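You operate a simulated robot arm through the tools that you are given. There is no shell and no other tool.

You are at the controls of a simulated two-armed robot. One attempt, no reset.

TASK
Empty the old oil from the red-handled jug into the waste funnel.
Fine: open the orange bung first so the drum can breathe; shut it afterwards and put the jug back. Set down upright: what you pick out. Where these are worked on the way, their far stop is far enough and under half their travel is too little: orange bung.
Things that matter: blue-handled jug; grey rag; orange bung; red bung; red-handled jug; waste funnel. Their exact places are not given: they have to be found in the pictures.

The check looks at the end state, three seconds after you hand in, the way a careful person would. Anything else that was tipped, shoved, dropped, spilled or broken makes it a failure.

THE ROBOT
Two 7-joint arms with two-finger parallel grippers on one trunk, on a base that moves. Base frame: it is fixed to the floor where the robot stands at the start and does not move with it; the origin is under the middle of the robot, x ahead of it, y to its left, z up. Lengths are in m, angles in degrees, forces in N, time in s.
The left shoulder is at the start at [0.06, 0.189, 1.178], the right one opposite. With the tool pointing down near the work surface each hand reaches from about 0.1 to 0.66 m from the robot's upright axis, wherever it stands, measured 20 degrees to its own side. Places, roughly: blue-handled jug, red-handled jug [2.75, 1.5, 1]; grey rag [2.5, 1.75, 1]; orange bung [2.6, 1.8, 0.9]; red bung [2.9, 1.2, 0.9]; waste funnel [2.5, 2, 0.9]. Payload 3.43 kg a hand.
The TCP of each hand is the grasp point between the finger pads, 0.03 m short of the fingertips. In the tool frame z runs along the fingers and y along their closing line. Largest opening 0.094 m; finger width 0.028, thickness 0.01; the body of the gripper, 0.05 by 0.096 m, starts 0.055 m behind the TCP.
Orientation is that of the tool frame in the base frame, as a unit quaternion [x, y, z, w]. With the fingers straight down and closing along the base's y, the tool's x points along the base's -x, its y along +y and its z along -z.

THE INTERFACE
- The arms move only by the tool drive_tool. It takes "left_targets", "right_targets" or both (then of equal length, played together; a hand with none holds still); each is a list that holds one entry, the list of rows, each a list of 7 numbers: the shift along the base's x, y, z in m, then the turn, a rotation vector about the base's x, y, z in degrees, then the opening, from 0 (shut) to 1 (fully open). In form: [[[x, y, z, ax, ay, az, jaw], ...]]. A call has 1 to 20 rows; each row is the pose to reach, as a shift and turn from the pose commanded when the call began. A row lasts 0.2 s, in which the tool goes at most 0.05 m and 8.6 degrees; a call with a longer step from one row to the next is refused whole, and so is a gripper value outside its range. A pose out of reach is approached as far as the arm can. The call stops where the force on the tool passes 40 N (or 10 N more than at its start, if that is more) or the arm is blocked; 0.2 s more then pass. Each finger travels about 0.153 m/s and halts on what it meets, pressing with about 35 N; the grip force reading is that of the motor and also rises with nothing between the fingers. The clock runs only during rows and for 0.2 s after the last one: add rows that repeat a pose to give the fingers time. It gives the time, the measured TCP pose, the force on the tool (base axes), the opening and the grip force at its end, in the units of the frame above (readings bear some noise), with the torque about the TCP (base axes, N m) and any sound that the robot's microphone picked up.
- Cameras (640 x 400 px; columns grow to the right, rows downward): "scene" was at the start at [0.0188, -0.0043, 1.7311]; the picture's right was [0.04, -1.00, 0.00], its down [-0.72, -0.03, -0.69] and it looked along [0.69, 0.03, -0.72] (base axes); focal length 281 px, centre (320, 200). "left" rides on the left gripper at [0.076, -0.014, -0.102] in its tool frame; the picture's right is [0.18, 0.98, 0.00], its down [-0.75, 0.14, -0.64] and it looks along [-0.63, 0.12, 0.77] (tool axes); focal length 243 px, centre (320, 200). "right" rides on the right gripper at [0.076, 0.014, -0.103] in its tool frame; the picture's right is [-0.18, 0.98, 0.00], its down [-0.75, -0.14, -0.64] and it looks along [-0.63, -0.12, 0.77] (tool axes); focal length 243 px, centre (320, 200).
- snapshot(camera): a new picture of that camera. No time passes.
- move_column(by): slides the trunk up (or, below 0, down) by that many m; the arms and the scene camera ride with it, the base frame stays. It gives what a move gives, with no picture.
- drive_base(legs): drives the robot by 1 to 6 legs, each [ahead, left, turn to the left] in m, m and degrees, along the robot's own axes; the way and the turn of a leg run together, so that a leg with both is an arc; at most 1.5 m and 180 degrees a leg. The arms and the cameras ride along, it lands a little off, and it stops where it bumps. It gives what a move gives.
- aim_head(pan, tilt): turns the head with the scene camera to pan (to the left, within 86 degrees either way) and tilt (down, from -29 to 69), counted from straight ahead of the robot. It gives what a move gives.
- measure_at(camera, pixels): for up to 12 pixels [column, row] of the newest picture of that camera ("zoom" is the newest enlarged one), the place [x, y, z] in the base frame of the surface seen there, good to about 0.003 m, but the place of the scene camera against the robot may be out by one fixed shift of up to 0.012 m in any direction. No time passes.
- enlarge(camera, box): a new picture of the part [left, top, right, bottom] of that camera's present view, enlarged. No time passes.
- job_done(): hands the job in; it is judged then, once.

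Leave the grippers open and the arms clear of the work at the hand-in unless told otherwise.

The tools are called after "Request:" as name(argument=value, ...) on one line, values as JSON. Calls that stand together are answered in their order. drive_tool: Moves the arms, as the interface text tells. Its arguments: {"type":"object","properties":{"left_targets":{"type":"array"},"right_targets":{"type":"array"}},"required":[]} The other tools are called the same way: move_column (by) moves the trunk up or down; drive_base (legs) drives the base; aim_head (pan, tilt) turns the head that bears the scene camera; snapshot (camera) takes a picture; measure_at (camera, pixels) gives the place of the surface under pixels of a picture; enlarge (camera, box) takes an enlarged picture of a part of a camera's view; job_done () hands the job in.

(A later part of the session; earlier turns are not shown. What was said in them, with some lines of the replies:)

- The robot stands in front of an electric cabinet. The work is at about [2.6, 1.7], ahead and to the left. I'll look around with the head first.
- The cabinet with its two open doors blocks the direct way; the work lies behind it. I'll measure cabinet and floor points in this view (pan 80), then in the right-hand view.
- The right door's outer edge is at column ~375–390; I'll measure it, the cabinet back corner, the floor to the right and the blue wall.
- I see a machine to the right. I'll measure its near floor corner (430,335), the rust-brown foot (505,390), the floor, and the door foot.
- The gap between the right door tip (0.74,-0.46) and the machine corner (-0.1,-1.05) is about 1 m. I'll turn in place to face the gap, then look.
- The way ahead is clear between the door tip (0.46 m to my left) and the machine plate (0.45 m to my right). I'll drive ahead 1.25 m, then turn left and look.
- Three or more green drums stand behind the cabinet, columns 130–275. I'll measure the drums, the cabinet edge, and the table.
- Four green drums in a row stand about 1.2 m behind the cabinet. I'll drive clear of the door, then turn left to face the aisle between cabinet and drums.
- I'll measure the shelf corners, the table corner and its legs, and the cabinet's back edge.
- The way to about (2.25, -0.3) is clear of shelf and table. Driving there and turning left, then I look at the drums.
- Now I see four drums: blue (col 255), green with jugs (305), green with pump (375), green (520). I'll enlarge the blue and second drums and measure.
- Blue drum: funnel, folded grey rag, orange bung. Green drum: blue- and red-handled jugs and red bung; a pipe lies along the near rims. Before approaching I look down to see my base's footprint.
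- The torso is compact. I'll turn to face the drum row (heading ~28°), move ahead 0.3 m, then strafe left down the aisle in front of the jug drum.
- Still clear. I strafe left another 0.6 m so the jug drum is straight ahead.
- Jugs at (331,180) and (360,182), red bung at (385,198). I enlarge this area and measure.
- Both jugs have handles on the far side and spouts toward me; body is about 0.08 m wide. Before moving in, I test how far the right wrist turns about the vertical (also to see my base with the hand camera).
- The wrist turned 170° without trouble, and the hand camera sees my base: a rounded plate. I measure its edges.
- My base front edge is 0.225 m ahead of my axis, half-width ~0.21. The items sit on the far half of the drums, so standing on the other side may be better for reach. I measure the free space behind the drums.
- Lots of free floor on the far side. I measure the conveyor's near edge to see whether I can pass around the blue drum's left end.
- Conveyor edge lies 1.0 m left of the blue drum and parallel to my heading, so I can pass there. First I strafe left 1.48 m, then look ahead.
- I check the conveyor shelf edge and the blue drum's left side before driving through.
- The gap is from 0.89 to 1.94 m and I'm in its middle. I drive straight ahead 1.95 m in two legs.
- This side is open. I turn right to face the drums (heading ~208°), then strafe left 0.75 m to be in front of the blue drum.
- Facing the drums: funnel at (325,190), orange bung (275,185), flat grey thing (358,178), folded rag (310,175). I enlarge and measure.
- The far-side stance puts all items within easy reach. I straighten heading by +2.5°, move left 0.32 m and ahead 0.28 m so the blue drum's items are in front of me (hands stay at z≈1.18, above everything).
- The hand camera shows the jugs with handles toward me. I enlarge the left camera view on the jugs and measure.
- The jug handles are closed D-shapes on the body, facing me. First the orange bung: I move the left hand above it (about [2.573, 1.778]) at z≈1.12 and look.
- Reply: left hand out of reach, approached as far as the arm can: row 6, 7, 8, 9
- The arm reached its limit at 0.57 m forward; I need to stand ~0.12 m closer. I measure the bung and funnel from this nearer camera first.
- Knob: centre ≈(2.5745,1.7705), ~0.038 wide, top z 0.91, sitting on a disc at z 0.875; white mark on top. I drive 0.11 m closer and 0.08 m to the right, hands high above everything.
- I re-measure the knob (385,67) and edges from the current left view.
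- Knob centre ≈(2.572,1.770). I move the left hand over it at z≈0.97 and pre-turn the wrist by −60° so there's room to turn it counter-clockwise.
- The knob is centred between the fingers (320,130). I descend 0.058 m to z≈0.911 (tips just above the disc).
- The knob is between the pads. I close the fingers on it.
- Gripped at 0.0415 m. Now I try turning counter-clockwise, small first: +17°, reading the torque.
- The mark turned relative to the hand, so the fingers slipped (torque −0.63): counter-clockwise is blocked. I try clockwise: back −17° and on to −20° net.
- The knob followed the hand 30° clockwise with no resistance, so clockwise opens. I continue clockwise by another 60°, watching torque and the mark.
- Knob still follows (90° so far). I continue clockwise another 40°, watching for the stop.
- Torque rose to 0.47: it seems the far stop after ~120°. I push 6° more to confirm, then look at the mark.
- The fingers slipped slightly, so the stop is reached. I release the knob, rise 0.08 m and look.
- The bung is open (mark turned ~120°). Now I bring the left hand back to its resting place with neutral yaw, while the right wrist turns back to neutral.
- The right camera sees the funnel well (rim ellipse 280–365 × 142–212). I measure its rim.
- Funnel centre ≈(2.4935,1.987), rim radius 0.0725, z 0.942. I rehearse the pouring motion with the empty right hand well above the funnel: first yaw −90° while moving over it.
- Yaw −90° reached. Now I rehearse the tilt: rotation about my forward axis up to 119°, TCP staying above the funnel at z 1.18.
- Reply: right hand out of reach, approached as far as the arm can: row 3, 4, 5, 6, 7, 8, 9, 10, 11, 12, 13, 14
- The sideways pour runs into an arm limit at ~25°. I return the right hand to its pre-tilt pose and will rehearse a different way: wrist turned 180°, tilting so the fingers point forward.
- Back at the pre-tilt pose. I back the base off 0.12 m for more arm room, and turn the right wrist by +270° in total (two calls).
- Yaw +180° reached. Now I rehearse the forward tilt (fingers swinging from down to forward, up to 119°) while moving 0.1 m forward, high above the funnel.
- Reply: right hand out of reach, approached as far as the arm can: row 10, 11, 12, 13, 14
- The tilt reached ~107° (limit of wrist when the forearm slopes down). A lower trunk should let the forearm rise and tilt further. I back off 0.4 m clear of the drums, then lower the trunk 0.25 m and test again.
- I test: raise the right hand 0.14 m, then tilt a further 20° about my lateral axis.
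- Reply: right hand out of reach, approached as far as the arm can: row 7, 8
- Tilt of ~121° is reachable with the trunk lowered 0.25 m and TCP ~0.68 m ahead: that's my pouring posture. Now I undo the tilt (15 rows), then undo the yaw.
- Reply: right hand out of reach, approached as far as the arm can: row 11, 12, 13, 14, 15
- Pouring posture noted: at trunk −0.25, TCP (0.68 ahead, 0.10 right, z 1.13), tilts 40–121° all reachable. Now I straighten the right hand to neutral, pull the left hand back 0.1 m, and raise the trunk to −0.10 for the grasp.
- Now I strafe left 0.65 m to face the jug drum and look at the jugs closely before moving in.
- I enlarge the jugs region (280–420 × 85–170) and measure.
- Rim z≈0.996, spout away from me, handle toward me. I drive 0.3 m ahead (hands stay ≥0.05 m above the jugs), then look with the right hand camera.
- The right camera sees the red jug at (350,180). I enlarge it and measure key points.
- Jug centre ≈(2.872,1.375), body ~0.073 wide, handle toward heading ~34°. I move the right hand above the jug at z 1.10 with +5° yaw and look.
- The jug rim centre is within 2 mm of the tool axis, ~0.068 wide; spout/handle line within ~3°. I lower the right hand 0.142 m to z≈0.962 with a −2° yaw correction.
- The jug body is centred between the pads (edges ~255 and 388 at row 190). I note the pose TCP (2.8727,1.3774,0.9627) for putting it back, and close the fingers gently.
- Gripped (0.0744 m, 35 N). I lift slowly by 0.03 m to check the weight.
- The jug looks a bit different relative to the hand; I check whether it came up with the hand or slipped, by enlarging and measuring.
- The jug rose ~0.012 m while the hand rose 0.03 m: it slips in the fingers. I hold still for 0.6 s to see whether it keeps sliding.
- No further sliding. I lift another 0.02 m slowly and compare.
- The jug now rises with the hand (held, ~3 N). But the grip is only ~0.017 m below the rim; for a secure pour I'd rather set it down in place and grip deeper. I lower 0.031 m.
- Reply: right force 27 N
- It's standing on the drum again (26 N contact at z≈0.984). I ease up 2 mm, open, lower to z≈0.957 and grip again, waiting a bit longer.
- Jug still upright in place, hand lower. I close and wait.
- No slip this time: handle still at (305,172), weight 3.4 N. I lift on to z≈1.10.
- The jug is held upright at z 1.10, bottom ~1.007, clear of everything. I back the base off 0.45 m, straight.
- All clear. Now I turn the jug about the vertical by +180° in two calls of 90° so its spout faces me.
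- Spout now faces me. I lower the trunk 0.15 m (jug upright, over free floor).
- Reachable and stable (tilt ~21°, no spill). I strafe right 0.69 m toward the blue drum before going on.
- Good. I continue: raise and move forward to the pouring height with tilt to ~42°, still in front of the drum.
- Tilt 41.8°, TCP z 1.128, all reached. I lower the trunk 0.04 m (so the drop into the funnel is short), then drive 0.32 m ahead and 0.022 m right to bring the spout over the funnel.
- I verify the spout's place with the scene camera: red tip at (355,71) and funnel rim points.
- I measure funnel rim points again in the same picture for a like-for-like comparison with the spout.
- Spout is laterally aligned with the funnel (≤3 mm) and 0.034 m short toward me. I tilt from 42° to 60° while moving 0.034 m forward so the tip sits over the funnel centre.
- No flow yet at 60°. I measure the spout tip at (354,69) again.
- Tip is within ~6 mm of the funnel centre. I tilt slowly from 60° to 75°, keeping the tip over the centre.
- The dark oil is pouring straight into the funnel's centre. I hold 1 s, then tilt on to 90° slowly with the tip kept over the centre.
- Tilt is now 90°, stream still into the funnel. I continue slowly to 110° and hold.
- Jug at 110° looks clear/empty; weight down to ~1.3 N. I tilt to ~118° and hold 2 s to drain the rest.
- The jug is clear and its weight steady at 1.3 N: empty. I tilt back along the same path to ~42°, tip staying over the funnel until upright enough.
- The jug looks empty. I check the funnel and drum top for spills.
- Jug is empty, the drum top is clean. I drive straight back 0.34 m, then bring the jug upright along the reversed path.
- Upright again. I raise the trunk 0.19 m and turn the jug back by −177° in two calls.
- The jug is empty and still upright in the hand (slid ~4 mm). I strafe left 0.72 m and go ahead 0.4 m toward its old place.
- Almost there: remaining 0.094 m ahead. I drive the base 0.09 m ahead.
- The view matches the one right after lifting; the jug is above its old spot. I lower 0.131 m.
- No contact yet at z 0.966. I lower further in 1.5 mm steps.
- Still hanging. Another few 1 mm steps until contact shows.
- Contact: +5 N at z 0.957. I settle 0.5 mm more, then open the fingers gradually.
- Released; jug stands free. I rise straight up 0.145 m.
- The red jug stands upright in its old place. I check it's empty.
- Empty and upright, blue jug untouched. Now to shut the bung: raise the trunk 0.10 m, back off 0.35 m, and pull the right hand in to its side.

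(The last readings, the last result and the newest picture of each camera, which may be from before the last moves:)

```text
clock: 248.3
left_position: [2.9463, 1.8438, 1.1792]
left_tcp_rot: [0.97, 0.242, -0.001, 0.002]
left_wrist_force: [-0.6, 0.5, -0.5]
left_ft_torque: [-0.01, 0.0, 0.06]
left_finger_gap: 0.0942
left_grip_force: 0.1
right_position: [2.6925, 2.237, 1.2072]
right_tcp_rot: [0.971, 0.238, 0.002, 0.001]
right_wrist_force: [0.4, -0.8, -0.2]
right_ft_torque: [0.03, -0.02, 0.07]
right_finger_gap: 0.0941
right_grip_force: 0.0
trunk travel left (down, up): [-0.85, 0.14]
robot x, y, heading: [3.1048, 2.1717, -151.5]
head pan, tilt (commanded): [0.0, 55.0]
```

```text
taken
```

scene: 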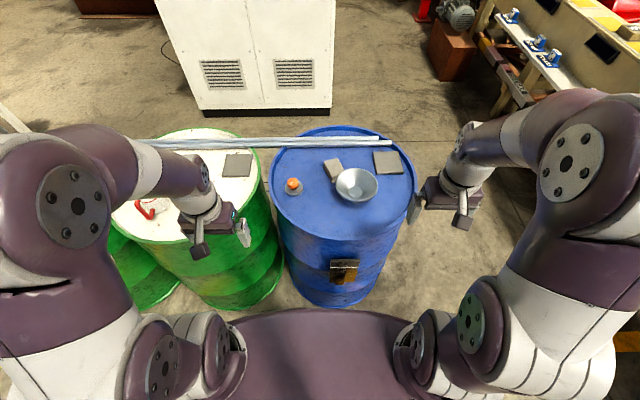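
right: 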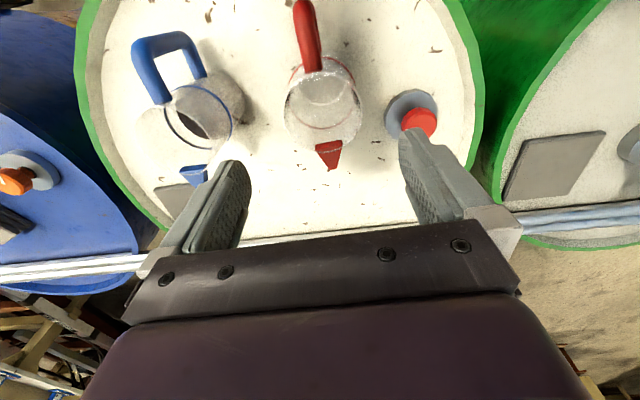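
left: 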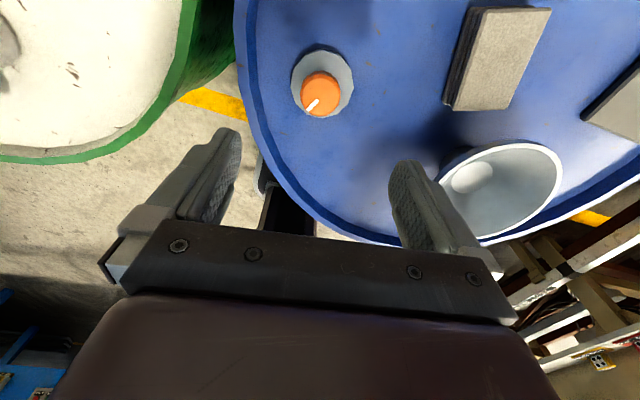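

I drive the remaining 0.125 m ahead (same stance as when opening), then turn the left wrist by −165° while moving it over the bung.

Request:
drive_base(legs=[[0.125, 0, 0]])

Request:
drive_tool(left_targets=[[[-0.0135, -0.0006, 0, 0, 0, -8.3, 1], [-0.027, -0.0012, 0, 0, 0, -16.6, 1], [-0.0405, -0.0018, 0, 0, 0, -24.9, 1], [-0.054, -0.0024, 0, 0, 0, -33.2, 1], [-0.0675, -0.003, 0, 0, 0, -41.5, 1], [-0.081, -0.0036, 0, 0, 0, -49.8, 1], [-0.0945, -0.0042, 0, 0, 0, -58.1, 1], [-0.108, -0.0048, 0, 0, 0, -66.4, 1], [-0.1215, -0.0054, 0, 0, 0, -74.7, 1], [-0.135, -0.006, 0, 0, 0, -83, 1], [-0.1485, -0.0066, 0, 0, 0, -91.3, 1], [-0.162, -0.0072, 0, 0, 0, -99.6, 1], [-0.1755, -0.0078, 0, 0, 0, -107.9, 1], [-0.189, -0.0084, 0, 0, 0, -116.2, 1], [-0.2025, -0.009, 0, 0, 0, -124.5, 1], [-0.216, -0.0096, 0, 0, 0, -132.8, 1], [-0.2295, -0.0102, 0, 0, 0, -141.1, 1], [-0.243, -0.0108, 0, 0, 0, -149.4, 1], [-0.2565, -0.0114, 0, 0, 0, -157.7, 1], [-0.264, -0.012, 0, 0, 0, -163, 1]]])

Request:
snapshot(camera="left")

Request:
snapshot(camera="scene")

```text
clock: 249.6
left_position: [2.8364, 1.785, 1.1783]
left_tcp_rot: [0.97, 0.241, -0.003, 0.001]
left_wrist_force: [-0.3, -0.1, -0.2]
left_ft_torque: [0.03, -0.01, 0.0]
left_finger_gap: 0.0941
left_grip_force: 0.0
right_position: [2.5819, 2.1772, 1.2066]
right_tcp_rot: [0.971, 0.24, 0.001, 0.001]
right_wrist_force: [0.6, 0.7, -1.3]
right_ft_torque: [-0.04, 0.01, 0.02]
right_finger_gap: 0.094
right_grip_force: 0.1
trunk travel left (down, up): [-0.85, 0.14]
robot x, y, heading: [2.9924, 2.1123, -151.5]
head pan, tilt (commanded): [0.0, 55.0]
```

```text
clock: 253.8
left_position: [2.581, 1.7755, 1.1687]
left_tcp_rot: [-0.381, 0.925, -0.001, 0.0]
left_wrist_force: [-0.6, 0.1, 0.8]
left_ft_torque: [0.01, 0.05, 0.01]
left_finger_gap: 0.0938
left_grip_force: 0.0
left hand out of reach, approached as far as the arm can: row 19, 20
right_position: [2.5808, 2.1747, 1.2067]
right_tcp_rot: [0.971, 0.239, 0.001, 0.0]
right_wrist_force: [-0.1, -0.4, 0.3]
right_ft_torque: [-0.02, -0.02, 0.02]
right_finger_gap: 0.0937
right_grip_force: 0.0
trunk travel left (down, up): [-0.85, 0.14]
robot x, y, heading: [2.9919, 2.1094, -151.3]
head pan, tilt (commanded): [0.0, 55.0]
```

```text
taken
```

left: 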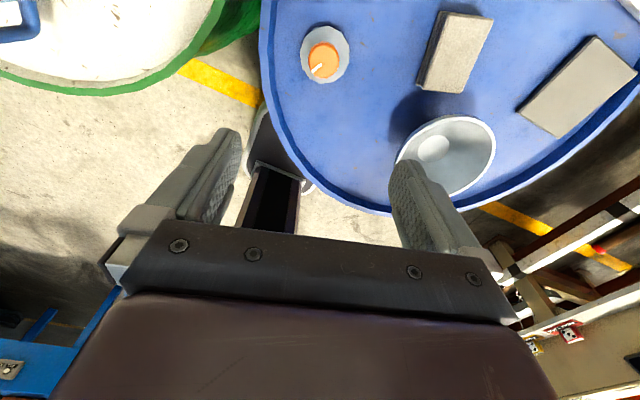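

```text
taken
```

scene: 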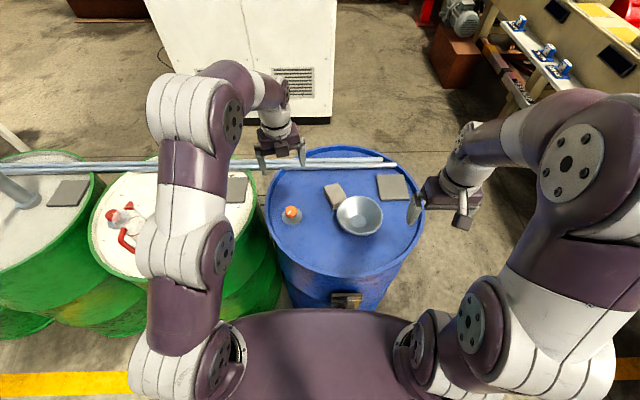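

The left hand is above the bung. I re-measure the knob at (322,62).

Request:
measure_at(camera="left", pixels=[[322, 62], [308, 60], [338, 60], [322, 44], [322, 78], [305, 70]])

Request:
enlarge(camera="left", box=[260, 20, 388, 100])

```text
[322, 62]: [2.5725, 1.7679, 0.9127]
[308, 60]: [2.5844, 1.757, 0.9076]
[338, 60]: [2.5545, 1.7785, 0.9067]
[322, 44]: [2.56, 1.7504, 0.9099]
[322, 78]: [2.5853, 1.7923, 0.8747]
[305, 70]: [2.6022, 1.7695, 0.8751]
```

```text
5.00 times, centred on (324, 60) of left
```

zoom: 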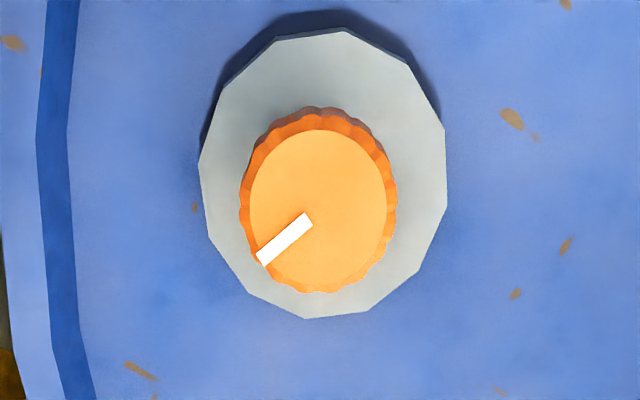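

Knob centre ≈(2.571,1.769), mark in the open position. I move over it and lower to z≈0.97.

Request:
drive_tool(left_targets=[[[-0.0035, -0.0023, -0.03, 0, 0, 0, 1], [-0.007, -0.0047, -0.07, 0, 0, 0, 1], [-0.0105, -0.007, -0.11, 0, 0, 0, 1], [-0.0105, -0.007, -0.15, 0, 0, 0, 1], [-0.0105, -0.007, -0.185, 0, 0, 0, 1], [-0.0105, -0.007, -0.199, 0, 0, 0, 1], [-0.0105, -0.007, -0.199, 0, 0, 0, 1]]])

Request:
snapshot(camera="left")

```text
clock: 255.3
left_position: [2.5712, 1.768, 0.971]
left_tcp_rot: [-0.383, 0.924, 0.001, 0.0]
left_wrist_force: [0.0, 0.1, 0.7]
left_ft_torque: [-0.02, 0.0, -0.02]
left_finger_gap: 0.0939
left_grip_force: 0.2
right_position: [2.5808, 2.1761, 1.2069]
right_tcp_rot: [0.971, 0.238, 0.001, 0.001]
right_wrist_force: [0.0, -1.4, -0.2]
right_ft_torque: [0.02, -0.02, -0.01]
right_finger_gap: 0.094
right_grip_force: 0.1
trunk travel left (down, up): [-0.85, 0.14]
robot x, y, heading: [2.99, 2.1119, -151.6]
head pan, tilt (commanded): [0.0, 55.0]
```

```text
taken
```

left: 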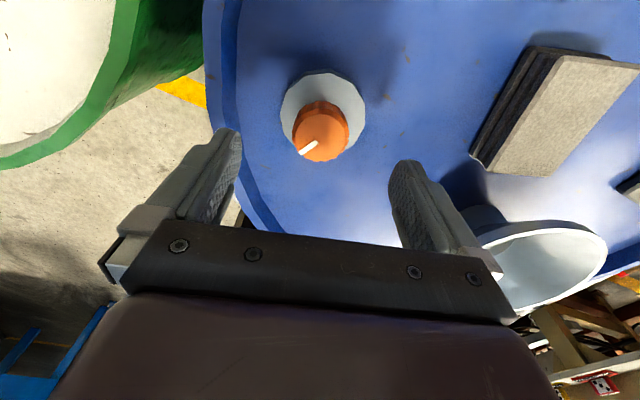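

Centred. I descend 0.058 m and close on the knob.

Request:
drive_tool(left_targets=[[[0, 0, -0.015, 0, 0, 0, 1], [0, 0, -0.03, 0, 0, 0, 1], [0, 0, -0.045, 0, 0, 0, 1], [0, 0, -0.058, 0, 0, 0, 1], [0, 0, -0.058, 0, 0, 0, 1], [0, 0, -0.058, 0, 0, 0, 0.3], [0, 0, -0.058, 0, 0, 0, 0], [0, 0, -0.058, 0, 0, 0, 0], [0, 0, -0.058, 0, 0, 0, 0]]])

Request:
snapshot(camera="left")

```text
clock: 257.4
left_position: [2.5696, 1.7682, 0.9128]
left_tcp_rot: [-0.382, 0.924, 0.001, 0.001]
left_wrist_force: [0.5, 5.9, -3.4]
left_ft_torque: [-0.07, 0.56, -0.02]
left_finger_gap: 0.0419
left_grip_force: 45.3
right_position: [2.5805, 2.1769, 1.2063]
right_tcp_rot: [0.971, 0.239, 0.001, 0.001]
right_wrist_force: [0.0, 0.1, 0.0]
right_ft_torque: [0.01, 0.0, -0.01]
right_finger_gap: 0.0938
right_grip_force: 0.1
trunk travel left (down, up): [-0.85, 0.14]
robot x, y, heading: [2.9901, 2.1114, -151.6]
head pan, tilt (commanded): [0.0, 55.0]
```

```text
taken
```

left: 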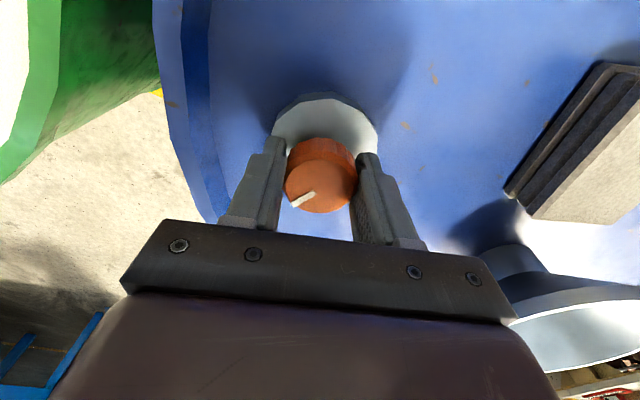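

Gripped. I turn counter-clockwise 80° first.

Request:
drive_tool(left_targets=[[[0, 0.0005, 0, 0, 0, 8, 0], [0, 0.0005, 0, 0, 0, 16, 0], [0, 0.0005, 0, 0, 0, 24, 0], [0, 0.0005, 0, 0, 0, 32, 0], [0, 0.0005, 0, 0, 0, 40, 0], [0, 0.0005, 0, 0, 0, 48, 0], [0, 0.0005, 0, 0, 0, 56, 0], [0, 0.0005, 0, 0, 0, 64, 0], [0, 0.0005, 0, 0, 0, 72, 0], [0, 0.0005, 0, 0, 0, 80, 0]]])

Request:
snapshot(camera="left")

```text
clock: 259.6
left_position: [2.571, 1.7679, 0.9121]
left_tcp_rot: [0.888, -0.46, -0.002, 0.0]
left_wrist_force: [8.4, 0.7, 0.7]
left_ft_torque: [-0.53, 0.14, -0.02]
left_finger_gap: 0.0421
left_grip_force: 45.6
right_position: [2.5816, 2.1762, 1.2074]
right_tcp_rot: [0.971, 0.239, 0.001, 0.0]
right_wrist_force: [0.1, -0.2, 0.1]
right_ft_torque: [-0.02, 0.02, 0.01]
right_finger_gap: 0.094
right_grip_force: 0.1
trunk travel left (down, up): [-0.85, 0.14]
robot x, y, heading: [2.9948, 2.1094, -151.5]
head pan, tilt (commanded): [0.0, 55.0]
```

```text
taken
```

left: 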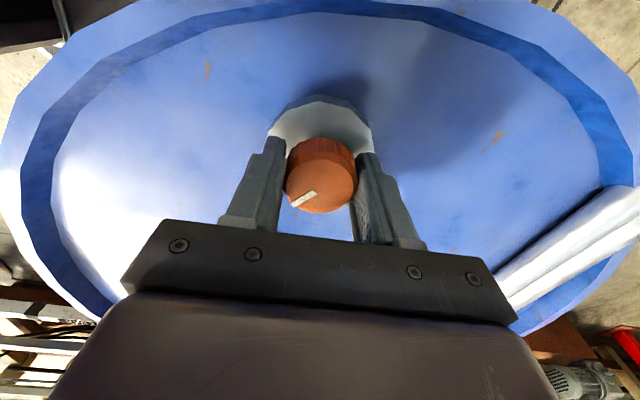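

The knob follows. I turn on another 46° until the shut stop.

Request:
drive_tool(left_targets=[[[0.001, 0, 0, 0, 0, 8, 0], [0.001, 0, 0, 0, 0, 16, 0], [0.001, 0, 0, 0, 0, 24, 0], [0.001, 0, 0, 0, 0, 32, 0], [0.001, 0, 0, 0, 0, 38, 0], [0.001, 0, 0, 0, 0, 42, 0], [0.001, 0, 0, 0, 0, 46, 0]]])

Request:
snapshot(camera="left")

```text
clock: 261.1
left_position: [2.5706, 1.7687, 0.9125]
left_tcp_rot: [0.997, -0.079, -0.002, 0.001]
left_wrist_force: [3.2, 7.1, -2.9]
left_ft_torque: [0.38, -0.2, -0.49]
left_finger_gap: 0.0419
left_grip_force: 44.9
right_position: [2.5815, 2.1759, 1.2076]
right_tcp_rot: [0.971, 0.238, 0.001, 0.001]
right_wrist_force: [0.0, -0.6, -0.4]
right_ft_torque: [0.0, 0.02, -0.01]
right_finger_gap: 0.0942
right_grip_force: 0.0
trunk travel left (down, up): [-0.85, 0.14]
robot x, y, heading: [2.9908, 2.112, -151.8]
head pan, tilt (commanded): [0.0, 55.0]
```

```text
taken
```

left: 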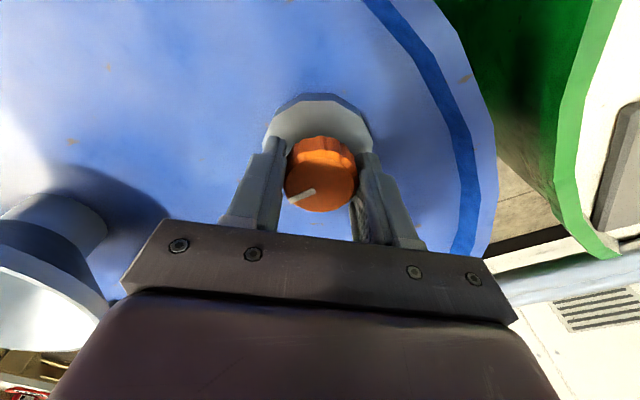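

Torque −0.49 and the mark slipping relative to the hand: the shut stop. I push 4° more to be sure, relax, release and rise.

Request:
drive_tool(left_targets=[[[0, 0, 0, 0, 0, 4, 0], [0, 0, 0, 0, 0, 5, 0], [0, 0, 0, 0, 0, 5, 0], [0, 0, 0, 0, 0, 2, 0], [0, 0, 0, 0, 0, 2, 0.6], [0, 0, 0, 0, 0, 2, 1], [0, 0, 0, 0, 0, 2, 1], [0, 0, 0.03, 0, 0, 2, 1], [0, 0, 0.07, 0, 0, 2, 1], [0, 0, 0.11, 0, 0, 2, 1], [0, 0, 0.15, 0, 0, 2, 1]]])

Request:
snapshot(camera="left")

Request:
enlarge(camera="scene", box=[240, 150, 440, 275])

```text
clock: 263.6
left_position: [2.5705, 1.769, 1.0622]
left_tcp_rot: [0.998, -0.061, -0.001, 0.001]
left_wrist_force: [-0.1, 0.4, -0.3]
left_ft_torque: [0.01, -0.02, -0.01]
left_finger_gap: 0.094
left_grip_force: 0.1
right_position: [2.5814, 2.1756, 1.2069]
right_tcp_rot: [0.971, 0.24, 0.001, 0.001]
right_wrist_force: [-0.9, -0.1, 0.3]
right_ft_torque: [-0.02, 0.04, -0.02]
right_finger_gap: 0.0938
right_grip_force: 0.1
trunk travel left (down, up): [-0.85, 0.14]
robot x, y, heading: [2.9951, 2.1153, -151.4]
head pan, tilt (commanded): [0.0, 55.0]
```

```text
taken
```

left: 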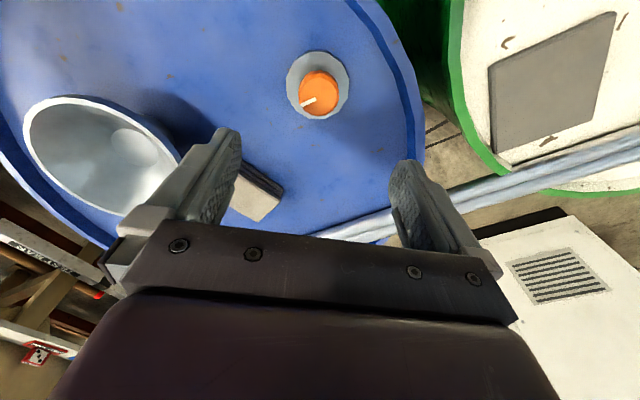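

```text
3.20 times, centred on (340, 212) of scene
```

zoom: 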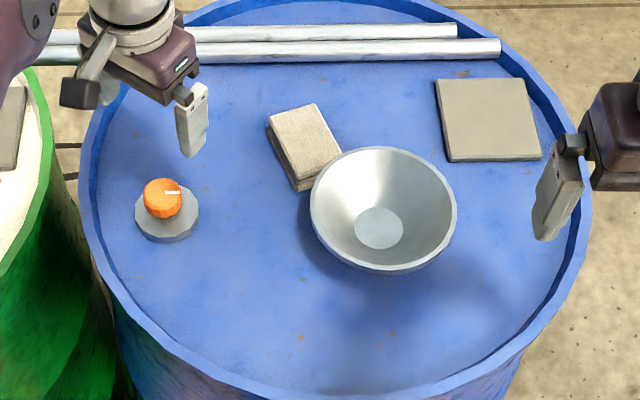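

The mark again points the way it did at the start: bung shut. I retract the left hand up and back to its resting place.

Request:
drive_tool(left_targets=[[[0, 0, 0.03, 0, 0, 0, 1], [0, 0, 0.07, 0, 0, 0, 1], [0.02, -0.004, 0.1, 0, 0, 6, 1], [0.05, -0.01, 0.115, 0, 0, 12, 1], [0.08, -0.017, 0.115, 0, 0, 18, 1], [0.11, -0.023, 0.115, 0, 0, 24, 1], [0.145, -0.031, 0.115, 0, 0, 30, 1], [0.178, -0.038, 0.115, 0, 0, 35, 1]]])

Request:
drive_base(legs=[[-0.5, 0, 0]])

Request:
aim_head(pan=10, tilt=42)

Request:
snapshot(camera="scene")

```text
clock: 265.4
left_position: [2.7491, 1.7294, 1.1764]
left_tcp_rot: [0.97, 0.242, -0.002, 0.0]
left_wrist_force: [-0.6, -0.4, 0.8]
left_ft_torque: [-0.01, 0.0, 0.0]
left_finger_gap: 0.0943
left_grip_force: 0.0
right_position: [2.5831, 2.1758, 1.2081]
right_tcp_rot: [0.971, 0.239, 0.001, 0.0]
right_wrist_force: [0.8, -0.8, 0.7]
right_ft_torque: [-0.01, 0.04, -0.02]
right_finger_gap: 0.0939
right_grip_force: 0.1
trunk travel left (down, up): [-0.85, 0.14]
robot x, y, heading: [2.9937, 2.1141, -151.3]
head pan, tilt (commanded): [0.0, 55.0]
```

```text
clock: 268.3
left_position: [3.1849, 1.9652, 1.1767]
left_tcp_rot: [0.97, 0.245, -0.001, 0.0]
left_wrist_force: [-1.3, 0.4, 0.3]
left_ft_torque: [0.0, 0.0, -0.03]
left_finger_gap: 0.0938
left_grip_force: 0.0
right_position: [3.0161, 2.4117, 1.206]
right_tcp_rot: [0.971, 0.24, 0.001, 0.001]
right_wrist_force: [-0.1, -0.1, 0.1]
right_ft_torque: [-0.03, 0.0, 0.01]
right_finger_gap: 0.0941
right_grip_force: 0.1
trunk travel left (down, up): [-0.85, 0.14]
robot x, y, heading: [3.4313, 2.3516, -151.4]
head pan, tilt (commanded): [0.0, 55.0]
```

```text
clock: 269.0
left_position: [3.1852, 1.9656, 1.1773]
left_tcp_rot: [0.97, 0.244, 0.0, 0.002]
left_wrist_force: [1.0, -0.9, 0.1]
left_ft_torque: [-0.01, -0.02, -0.03]
left_finger_gap: 0.0939
left_grip_force: 0.0
right_position: [3.0177, 2.4104, 1.2069]
right_tcp_rot: [0.971, 0.241, 0.001, 0.0]
right_wrist_force: [-0.5, -0.5, 0.2]
right_ft_torque: [0.01, -0.02, -0.01]
right_finger_gap: 0.0937
right_grip_force: 0.1
trunk travel left (down, up): [-0.85, 0.14]
robot x, y, heading: [3.4315, 2.3496, -151.5]
head pan, tilt (commanded): [10.0, 42.0]
```

```text
taken
```

scene: 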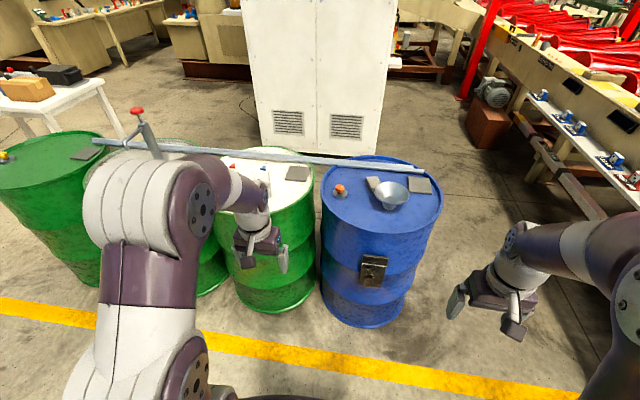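

I check the blue drum items and the jugs one last time by enlarging both.

Request:
enlarge(camera="scene", box=[310, 140, 450, 228])

Request:
drive_base(legs=[[0, -0.3, 0]])

Request:
aim_head(pan=22, tilt=38)

Request:
snapshot(camera="scene")

```text
4.55 times, centred on (380, 184) of scene
```

zoom: 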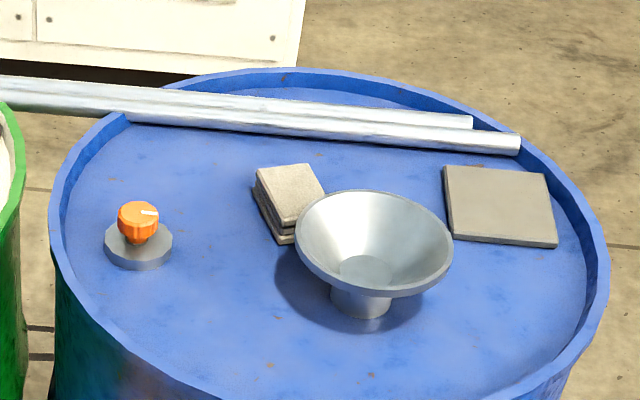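

```text
clock: 271.1
left_position: [3.0423, 2.2279, 1.1755]
left_tcp_rot: [0.969, 0.246, -0.001, 0.0]
left_wrist_force: [0.4, -0.3, 0.9]
left_ft_torque: [0.01, 0.01, -0.01]
left_finger_gap: 0.0941
left_grip_force: 0.0
right_position: [2.8714, 2.6725, 1.2071]
right_tcp_rot: [0.97, 0.242, 0.001, 0.001]
right_wrist_force: [0.4, 0.3, -0.2]
right_ft_torque: [-0.03, -0.01, -0.01]
right_finger_gap: 0.0941
right_grip_force: 0.0
trunk travel left (down, up): [-0.85, 0.14]
robot x, y, heading: [3.2826, 2.6141, -150.8]
head pan, tilt (commanded): [10.0, 42.0]
```

```text
clock: 271.8
left_position: [3.041, 2.2293, 1.1759]
left_tcp_rot: [0.969, 0.245, -0.001, 0.0]
left_wrist_force: [-0.7, -0.3, -0.4]
left_ft_torque: [0.01, 0.02, 0.01]
left_finger_gap: 0.0941
left_grip_force: 0.1
right_position: [2.8695, 2.6746, 1.2063]
right_tcp_rot: [0.97, 0.244, 0.001, 0.002]
right_wrist_force: [0.1, 0.5, 0.6]
right_ft_torque: [-0.02, 0.02, 0.02]
right_finger_gap: 0.0942
right_grip_force: 0.0
trunk travel left (down, up): [-0.85, 0.14]
robot x, y, heading: [3.2831, 2.6118, -151.0]
head pan, tilt (commanded): [22.0, 38.0]
```

```text
taken
```

scene: 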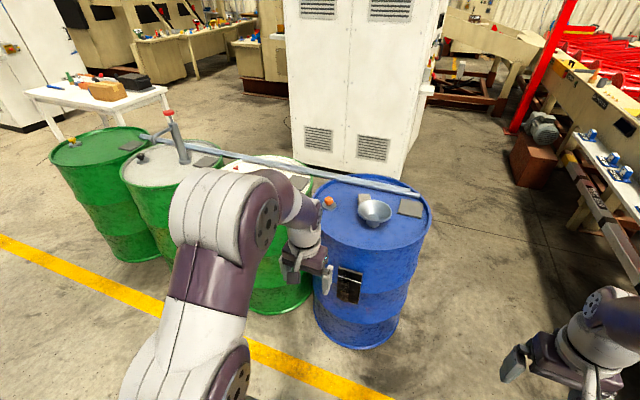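

The bung is shut, and the funnel, rag and blue-handled jug are where they were. The empty red-handled jug was upright in its place when last seen, and nothing has been near it since. My grippers are open and the arms are clear of the drums. I hand the job in.

Request:
job_done()

```text
The job is handed in.
```

The old oil from the red-handled jug is in the waste funnel, and I have handed the job in; no verdict has come back.

- **Bung:** I turned the orange bung clockwise to its far stop (about 120°) before pouring. Afterwards I turned it back to its shut stop, and its mark points the way it did at the start.
- **Pour:** I tilted the jug to about 118° over the middle of the funnel. The oil fell straight in and none shows on the drum top. Held upright again, the jug weighed about 1 N, down from about 3 N, and looks empty.
- **Red-handled jug:** it stands upright where it was. The first grip slipped about 2 cm on lifting, so I set it down in place and gripped it lower before carrying it.
- **Everything else:** I saw nothing else moved. I last looked at the two jugs just after setting the red one down, because my arm hid them in the last pictures.

Both grippers are open and the robot is standing back from the drums.
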